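You operate a simulated robot arm through the tools that you are given. There is no shell and no other tool. Be economical: measure what you need, move in short steps, check, and stop when the job is done.

Carry out the task below with a simulated robot arm. There is one attempt and no reset: what you move stays moved.

TASK
Put one of the small bowls from the top of the road side table in the brown tub.

It is judged by the outcome, as a careful person would: the job done as asked, and still so three seconds after it is handed in. It fails if anything else is knocked over, pushed out of place, dropped, spilled or broken.

THE ROBOT
A 6-joint arm with a two-finger parallel gripper, fixed in place. Base frame: the origin is at the foot of the arm, x ahead of it, y to its left, z up; the work surface is at about z = 780. Lengths are in mm, angles in degrees, forces in N, time in s.
With the tool pointing down near the work surface it reaches from about 240 to 640 mm from the base axis. Its first joint turns from -66.0 to 66.0 degrees. Payload 2.7 kg.
Tool frame: the origin (TCP) lies between the finger pads and is the grasp point; the fingertips stand 23 mm ahead of it; z points along the fingers, y is the line along which they close. The gripper opens to 94 mm. The fingers are 38 mm wide and 10 mm thick; the gripper's body (54 by 96 mm) begins 39 mm behind the TCP.
Orientation is that of the tool frame in the base frame, as [roll, pitch, yaw] about the fixed x, y, z axes, in that order (R = Rz(yaw) Ry(pitch) Rx(roll)). With the fingers straight down and closing along the base's y, the tool's x points along the base's -x, its y along +y and its z along -z.

THE INTERFACE
- The arm moves only by the tool move_arm. Its argument "commands" is a list of rows, each an object of numbers (a shift or turn left out is 0, a gripper value left out holds the last): "jaw": the opening, from 0 (shut) to 1 (fully open); "x", "y", "z": the shift along the tool's x, y, z in mm; "twist": the turn about the tool's z in degrees. In form: [{"jaw": .., "x": .., "y": .., "z": .., "twist": ..}, ...]. A call has 1 to 10 rows; each row is the pose to reach, as a shift and turn from the pose commanded when the call began, along the tool's axes at that moment. A row lasts 0.2 s, in which the tool goes at most 50 mm and 8.6 degrees; a call with a longer step from one row to the next is refused whole, and so is a gripper value outside its range. A pose out of reach is approached as far as the arm can. The call stops where the force on the tool passes 40 N (or 10 N more than at its start, if that is more) or the arm is blocked; 0.2 s more then pass. The fingers move at their own pace (about 45 mm/s each) and stop on an object; they squeeze with about 42 N. The grip force told is the motor's: it shows also when the fingers shut on nothing. Time passes only in rows, and 0.2 s behind the last, so rows that repeat a pose let the fingers close. It gives the time, the measured TCP pose, the force on the tool (base axes), the opening and the grip force at its end, in the units of the frame above (readings bear some noise).
- Cameras (640 x 400 px; columns grow to the right, rows downward): "scene" is fixed at [55.9, -418.6, 1410.6]; the picture's right is [0.92, -0.40, 0.00], its down [-0.20, -0.46, -0.87] and it looks along [0.34, 0.80, -0.50] (base axes); focal length 352 px, centre (320, 200). "wrist" rides on the gripper at [-39, 0, -44] in the tool frame; the picture's right is [0.00, -1.00, 0.00], its down [0.97, 0.00, -0.24] and it looks along [0.24, 0.00, 0.97] (tool axes); focal length 218 px, centre (320, 200).
- grab_frame(camera): a new picture of that camera. No time passes.
- pixel_to_xyz(camera, pixels): for up to 12 pixels [column, row] of the newest picture of that camera ("zoom" is the newest enlarged one), the place [x, y, z] in the base frame of the surface seen there, good to about 3 mm. No time passes.
- inspect(camera, box): a new picture of the part [left, top, right, bottom] of that camera's present view, enlarged. No time passes.
- close_job(): hands the job in; it is judged then, once.

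Work in short steps. Measure before you move; look again where a grasp or a placing could have gone wrong, and mend it. You have 60 turns and 20 pictures in all, the two below and enlarged ones among them. Open the gripper and draw the arm clear of the work before you hand the job in, unless the task says otherwise; then end with one line.

The tools are called after "Call:" by a JSON object that holds its "op" and its "data". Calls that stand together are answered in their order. move_arm: Moves the arm, as the interface text tells. Its arguments: {"type":"object","properties":{"commands":{"type":"array","items":{"type":"object","properties":{"jaw":{"type":"number"},"x":{"type":"number"},"y":{"type":"number"},"z":{"type":"number"},"twist":{"type":"number"}}}}},"required":["commands"]} The other tools are called the same way: grab_frame (camera) takes a picture; pixel_to_xyz (camera, pixels) gives the place of the surface under pixels of a picture; inspect (camera, box) takes an enlarged picture of a part of a camera's view; close_job () hands the job in.

At the start:

```text
clock: 0.0
eef_pos: [328.4, 86.4, 1124.1]
tcp_rot: [180.0, 0.1, 179.9]
ft_force: [0.1, 0.2, -0.5]
opening: 94.0
gripper_force: 0.2
```

scene: 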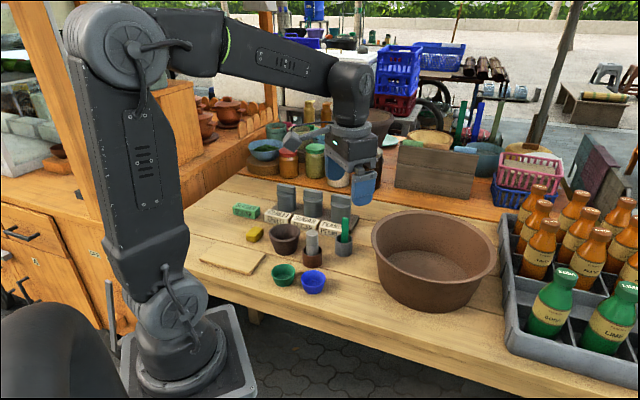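
wrist: 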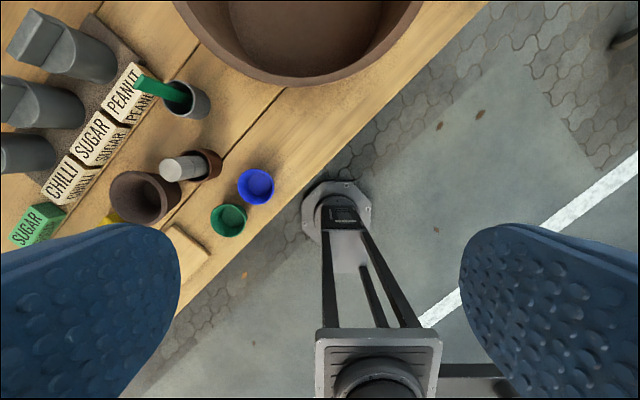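

The green bowl is near scene (284,274), the blue near (313,281), and the tub near (435,260). I'll enlarge the area and measure.

Call:
{"op": "inspect", "data": {"camera": "scene", "box": [220, 190, 380, 310]}}

Call:
{"op": "pixel_to_xyz", "data": {"camera": "scene", "pixels": [[302, 280], [325, 281], [313, 272], [313, 291], [313, 281], [430, 265], [373, 240], [497, 260], [435, 210], [430, 306], [330, 310]]}}

Call:
{"op": "pixel_to_xyz", "data": {"camera": "wrist", "pixels": [[239, 187], [274, 187], [256, 170], [256, 203], [256, 187], [228, 206], [228, 236], [211, 221], [246, 221], [200, 165], [270, 80], [300, 20]]}}

```text
3.33 times, centred on (300, 250) of scene
```

zoom: 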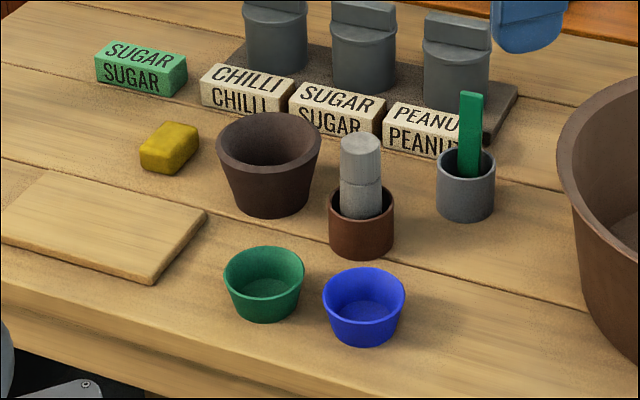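

```text
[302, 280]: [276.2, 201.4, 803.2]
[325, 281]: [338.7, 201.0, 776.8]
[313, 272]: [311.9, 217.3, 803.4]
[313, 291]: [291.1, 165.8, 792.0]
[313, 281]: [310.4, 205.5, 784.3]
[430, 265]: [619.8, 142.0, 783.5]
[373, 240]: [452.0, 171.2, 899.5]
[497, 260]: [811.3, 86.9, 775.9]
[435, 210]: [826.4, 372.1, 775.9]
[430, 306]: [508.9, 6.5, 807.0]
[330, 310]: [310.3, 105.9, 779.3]
```

```text
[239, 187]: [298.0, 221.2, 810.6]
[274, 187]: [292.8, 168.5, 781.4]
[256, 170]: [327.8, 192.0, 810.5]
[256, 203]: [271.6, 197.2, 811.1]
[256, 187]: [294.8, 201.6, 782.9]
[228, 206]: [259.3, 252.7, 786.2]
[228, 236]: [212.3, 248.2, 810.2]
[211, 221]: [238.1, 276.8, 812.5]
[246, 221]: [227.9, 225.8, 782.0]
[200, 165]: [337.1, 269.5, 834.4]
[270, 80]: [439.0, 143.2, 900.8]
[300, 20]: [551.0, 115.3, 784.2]
```

Blue bowl: centre about (299,193), rim about 56 mm across at z≈811. I still need the tub rim, the tub floor and the nearby cup and pestle heights.

Call:
{"op": "pixel_to_xyz", "data": {"camera": "scene", "pixels": [[375, 235], [378, 255], [400, 277], [430, 282], [470, 278], [492, 258], [440, 214], [425, 255], [410, 262], [311, 230], [313, 247], [284, 229]]}}

Call:
{"op": "pixel_to_xyz", "data": {"camera": "wrist", "pixels": [[220, 45], [250, 70], [300, 82], [350, 72], [400, 30], [300, 40], [260, 10], [340, 10], [280, 10], [168, 170], [215, 165], [256, 168]]}}

```text
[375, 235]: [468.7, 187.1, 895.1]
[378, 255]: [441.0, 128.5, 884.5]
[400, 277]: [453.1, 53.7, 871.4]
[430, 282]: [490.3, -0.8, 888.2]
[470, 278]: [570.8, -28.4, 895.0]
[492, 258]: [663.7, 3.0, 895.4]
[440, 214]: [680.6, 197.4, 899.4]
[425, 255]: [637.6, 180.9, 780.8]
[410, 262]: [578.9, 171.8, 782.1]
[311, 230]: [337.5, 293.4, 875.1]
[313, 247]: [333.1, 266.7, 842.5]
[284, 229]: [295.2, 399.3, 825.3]
```

```text
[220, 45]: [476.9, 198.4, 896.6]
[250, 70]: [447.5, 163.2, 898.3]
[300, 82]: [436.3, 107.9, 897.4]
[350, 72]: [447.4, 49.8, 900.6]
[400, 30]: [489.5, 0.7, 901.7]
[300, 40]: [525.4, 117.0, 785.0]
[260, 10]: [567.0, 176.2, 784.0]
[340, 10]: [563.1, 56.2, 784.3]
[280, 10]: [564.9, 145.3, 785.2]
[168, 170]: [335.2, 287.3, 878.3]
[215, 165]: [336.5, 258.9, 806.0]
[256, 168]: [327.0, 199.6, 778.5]
```

Tub centre is about (575,105) with the rim at z≈900 and the floor at 784. The pestle top is near (336,290,876). I'll twist +90° so the fingers close along base x, clear of the green bowl and the pestle cup, while moving above the blue bowl.

Call:
{"op": "move_arm", "data": {"commands": [{"jaw": 0.8, "x": 3, "y": 11, "twist": 8.5}, {"x": 6, "y": 22, "twist": 17}, {"x": 9, "y": 33, "twist": 25.5}, {"x": 12, "y": 44, "twist": 34}, {"x": 15, "y": 55, "twist": 42.5}, {"x": 18, "y": 66, "twist": 51}, {"x": 21, "y": 77, "twist": 59.5}, {"x": 24, "y": 88, "twist": 68}, {"x": 27, "y": 99, "twist": 76.5}, {"x": 29.4, "y": 106.6, "twist": 85}]}}

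```text
clock: 2.2
eef_pos: [297.1, 193.2, 1125.8]
tcp_rot: [179.8, -0.1, 94.7]
ft_force: [0.3, 0.0, 0.0]
opening: 75.3
gripper_force: 0.1
```

Over the bowl. I'll finish the twist and descend to z≈900, then look.

Call:
{"op": "move_arm", "data": {"commands": [{"z": 40, "twist": 5}, {"z": 80, "twist": 5}, {"z": 120, "twist": 5}, {"z": 160, "twist": 5}, {"z": 200, "twist": 5}, {"z": 225, "twist": 5}, {"z": 225, "twist": 5}]}}

Call:
{"op": "grab_frame", "data": {"camera": "wrist"}}

```text
clock: 3.8
eef_pos: [298.8, 193.0, 900.7]
tcp_rot: [179.9, 0.0, 89.9]
ft_force: [0.6, 0.0, -0.5]
opening: 75.0
gripper_force: 0.2
```

```text
16 pictures are left
```

wrist: 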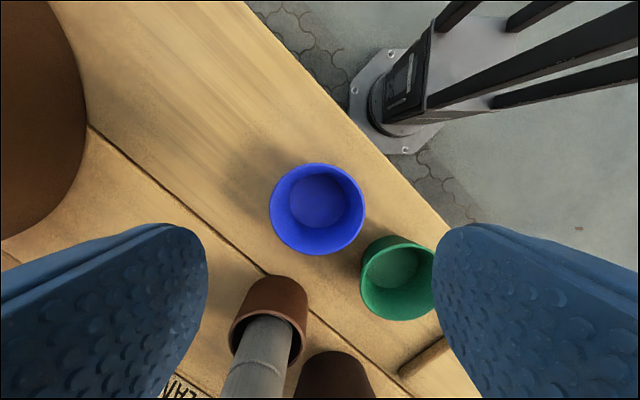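

The bowl looks centred between the fingers, at column ≈317. I'll check the rim position.

Call:
{"op": "pixel_to_xyz", "data": {"camera": "wrist", "pixels": [[272, 205], [363, 205], [317, 165], [317, 252], [317, 200], [377, 243], [400, 318], [235, 330], [362, 270]]}}

```text
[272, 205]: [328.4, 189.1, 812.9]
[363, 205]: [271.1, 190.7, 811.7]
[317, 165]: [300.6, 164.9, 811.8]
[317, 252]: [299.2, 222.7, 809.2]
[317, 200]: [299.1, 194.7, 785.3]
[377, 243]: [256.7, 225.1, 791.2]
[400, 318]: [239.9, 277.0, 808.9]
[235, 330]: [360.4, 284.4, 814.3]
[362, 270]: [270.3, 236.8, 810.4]
```

Centre is (300,193). I'll descend to TCP z≈809 and close.

Call:
{"op": "move_arm", "data": {"commands": [{"y": 1, "z": 30}, {"y": 1, "z": 55}, {"y": 1, "z": 75}, {"y": 1, "z": 92}, {"y": 1, "z": 92}, {"y": 1, "z": 92, "jaw": 0.5}, {"y": 1, "z": 92, "jaw": 0.45}, {"y": 1, "z": 92, "jaw": 0.45}, {"y": 1, "z": 92, "jaw": 0.45}]}}

```text
clock: 5.8
eef_pos: [299.8, 194.7, 809.8]
tcp_rot: [179.8, -0.2, 90.0]
ft_force: [-1.0, 3.7, 27.1]
opening: 60.3
gripper_force: 42.2
```

It gripped at 60 mm, but there is an upward force of 27 N. I'll check with a picture before lifting.

Call:
{"op": "inspect", "data": {"camera": "scene", "box": [240, 210, 380, 310]}}

Call:
{"op": "grab_frame", "data": {"camera": "wrist"}}

```text
4.00 times, centred on (310, 260) of scene
```

zoom: 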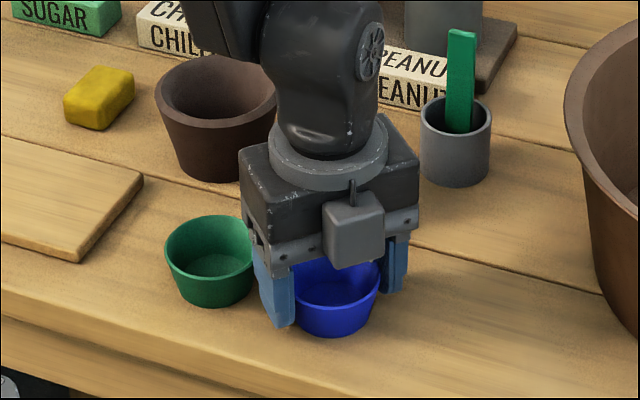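

```text
14 pictures are left
```

wrist: 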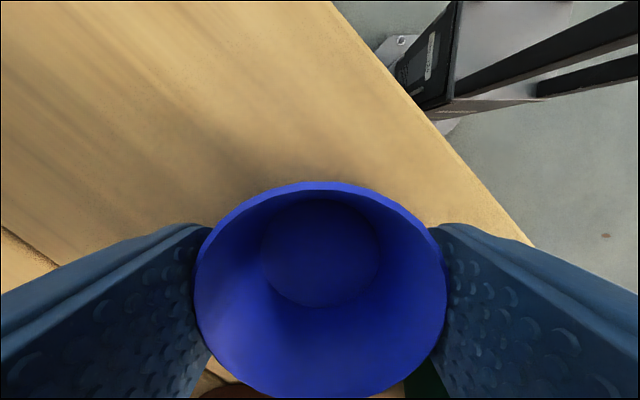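

The grasp looks good, with the bowl between the pads and nothing else disturbed. I'll lift gently.

Call:
{"op": "move_arm", "data": {"commands": [{"jaw": 0.45, "z": -5}, {"z": -15}, {"z": -30}, {"z": -50}, {"z": -80}, {"z": -80}]}}

Call:
{"op": "grab_frame", "data": {"camera": "wrist"}}

```text
clock: 7.2
eef_pos: [299.1, 192.9, 889.0]
tcp_rot: [-179.9, 0.0, 90.0]
ft_force: [-1.1, -0.4, -0.8]
opening: 60.4
gripper_force: 41.6
```

```text
13 pictures are left
```

wrist: 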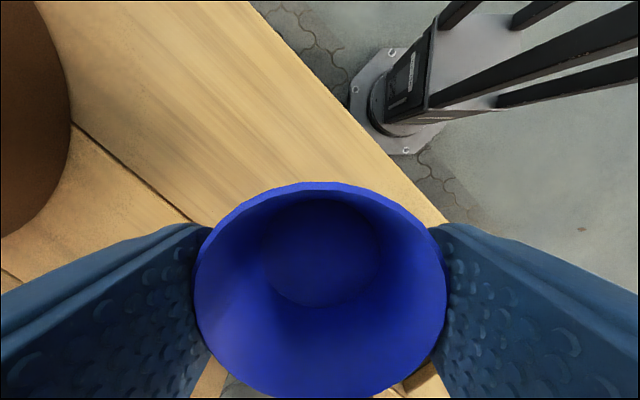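

The bowl is held firmly. I'll raise it to z≈1000 and carry it over the tub.

Call:
{"op": "move_arm", "data": {"commands": [{"z": -40}, {"z": -80}, {"z": -111}, {"z": -111, "y": 35, "x": -12}, {"z": -111, "y": 70, "x": -25}, {"z": -111, "y": 108, "x": -38}, {"z": -111, "y": 146, "x": -51}, {"z": -111, "y": 184, "x": -64}, {"z": -111, "y": 220, "x": -77}, {"z": -111, "y": 251, "x": -88}]}}

Call:
{"op": "grab_frame", "data": {"camera": "scene"}}

Call:
{"op": "grab_frame", "data": {"camera": "wrist"}}

```text
clock: 9.4
eef_pos: [550.4, 105.0, 999.4]
tcp_rot: [179.8, 0.0, 90.0]
ft_force: [-0.5, 0.5, -0.3]
opening: 60.0
gripper_force: 41.7
```

```text
12 pictures are left
```

scene: 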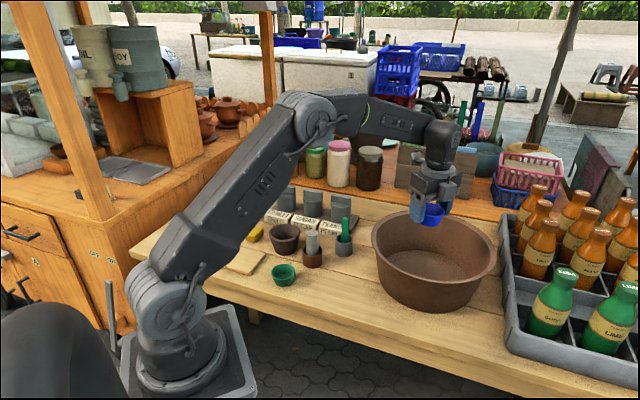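

```text
11 pictures are left
```

wrist: 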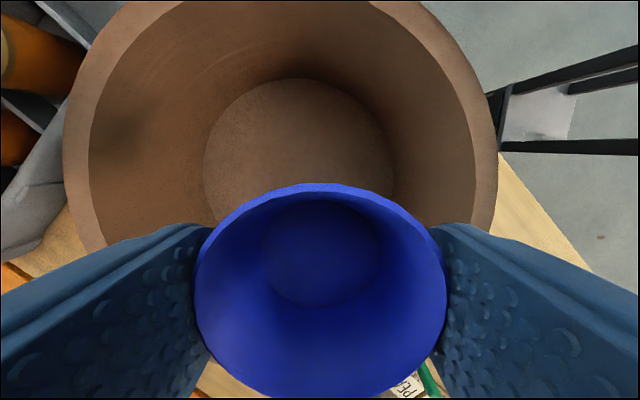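

I'm above the tub. I'll measure the rim and floor extents to centre the descent.

Call:
{"op": "pixel_to_xyz", "data": {"camera": "wrist", "pixels": [[78, 150], [485, 150], [208, 155], [390, 160], [298, 82], [300, 150], [420, 15], [140, 20]]}}

Call:
{"op": "pixel_to_xyz", "data": {"camera": "scene", "pixels": [[375, 230], [495, 258], [455, 214], [440, 285], [395, 278], [400, 252], [420, 265], [450, 264], [475, 268]]}}

```text
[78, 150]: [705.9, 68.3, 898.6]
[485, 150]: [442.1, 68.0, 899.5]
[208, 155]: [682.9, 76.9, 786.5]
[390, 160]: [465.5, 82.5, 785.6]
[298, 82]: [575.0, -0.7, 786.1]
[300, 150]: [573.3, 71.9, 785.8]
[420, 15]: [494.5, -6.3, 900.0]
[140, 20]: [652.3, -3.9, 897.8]
```

```text
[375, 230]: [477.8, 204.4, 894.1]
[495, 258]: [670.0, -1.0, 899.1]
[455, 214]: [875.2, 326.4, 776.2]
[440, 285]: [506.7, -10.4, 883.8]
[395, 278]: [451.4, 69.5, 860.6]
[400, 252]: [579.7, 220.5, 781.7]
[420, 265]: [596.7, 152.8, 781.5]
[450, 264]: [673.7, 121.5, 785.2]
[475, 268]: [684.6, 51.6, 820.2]
```

The tub centre is (574,107) with floor z≈785, so the TCP should end near 818. I'll shift 22 mm in x and lower.

Call:
{"op": "move_arm", "data": {"commands": [{"y": 11}, {"y": 22, "z": 10}, {"y": 22, "z": 45}, {"y": 22, "z": 80}, {"y": 22, "z": 115}, {"y": 22, "z": 145}, {"y": 22, "z": 163}, {"y": 22, "z": 173}, {"y": 22, "z": 179}, {"y": 22, "z": 179}]}}

```text
clock: 11.6
eef_pos: [572.7, 105.0, 821.6]
tcp_rot: [179.9, 0.0, 90.0]
ft_force: [0.9, 0.4, -0.3]
opening: 60.2
gripper_force: 41.4
```

No contact yet, so I'll creep down a few mm more.

Call:
{"op": "move_arm", "data": {"commands": [{"z": 1.5}, {"z": 3}, {"z": 3}]}}

```text
clock: 12.4
eef_pos: [572.9, 105.6, 817.2]
tcp_rot: [179.9, 0.0, 90.0]
ft_force: [-0.9, 0.7, -0.7]
opening: 60.4
gripper_force: 41.8
```

The bowl is within a millimetre or two of the floor. I'll open the gripper and rise straight up.

Call:
{"op": "move_arm", "data": {"commands": [{"jaw": 0.75, "z": 0.8}, {"jaw": 0.85, "z": 0.8}, {"z": 0.8}, {"z": 0.8}, {"z": -15}, {"z": -45}, {"z": -85}, {"z": -125}, {"z": -165}, {"z": -205}]}}

Call:
{"op": "grab_frame", "data": {"camera": "wrist"}}

```text
clock: 14.6
eef_pos: [571.7, 107.4, 1022.0]
tcp_rot: [-180.0, 0.0, 90.0]
ft_force: [0.2, -0.4, 0.3]
opening: 79.9
gripper_force: 0.1
```

```text
10 pictures are left
```

wrist: 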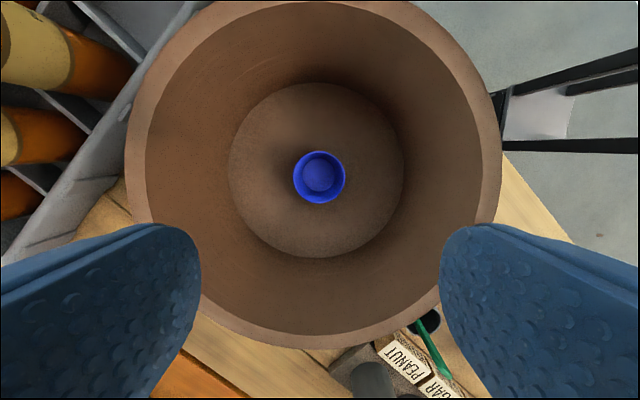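

The bowl stands upright in the middle of the tub. I'll draw the arm back and up, then take a last look.

Call:
{"op": "move_arm", "data": {"commands": [{"z": -30}, {"z": -60, "y": -40}, {"z": -90, "y": -80}, {"z": -100, "y": -120}, {"z": -100, "y": -160}, {"z": -100, "y": -200}, {"z": -100, "y": -230}, {"z": -100, "y": -230}]}}

Call:
{"op": "grab_frame", "data": {"camera": "scene"}}

```text
clock: 16.4
eef_pos: [340.9, 104.6, 1120.8]
tcp_rot: [179.9, 0.1, 90.1]
ft_force: [-0.6, 1.5, 0.6]
opening: 80.0
gripper_force: 0.0
```

```text
9 pictures are left
```

scene: 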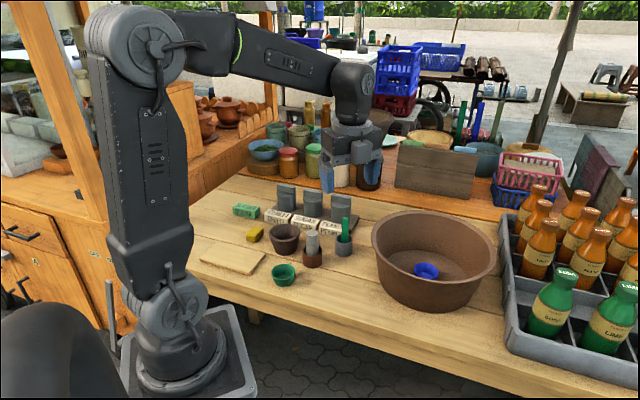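

The bowl is in the tub at about (427,271), everything else is in place, and the arm is clear. Handing in.

Call:
{"op": "close_job", "data": {}}

```text
The job is handed in.
```

The small blue bowl is standing upright in the brown tub, and nothing else was moved.
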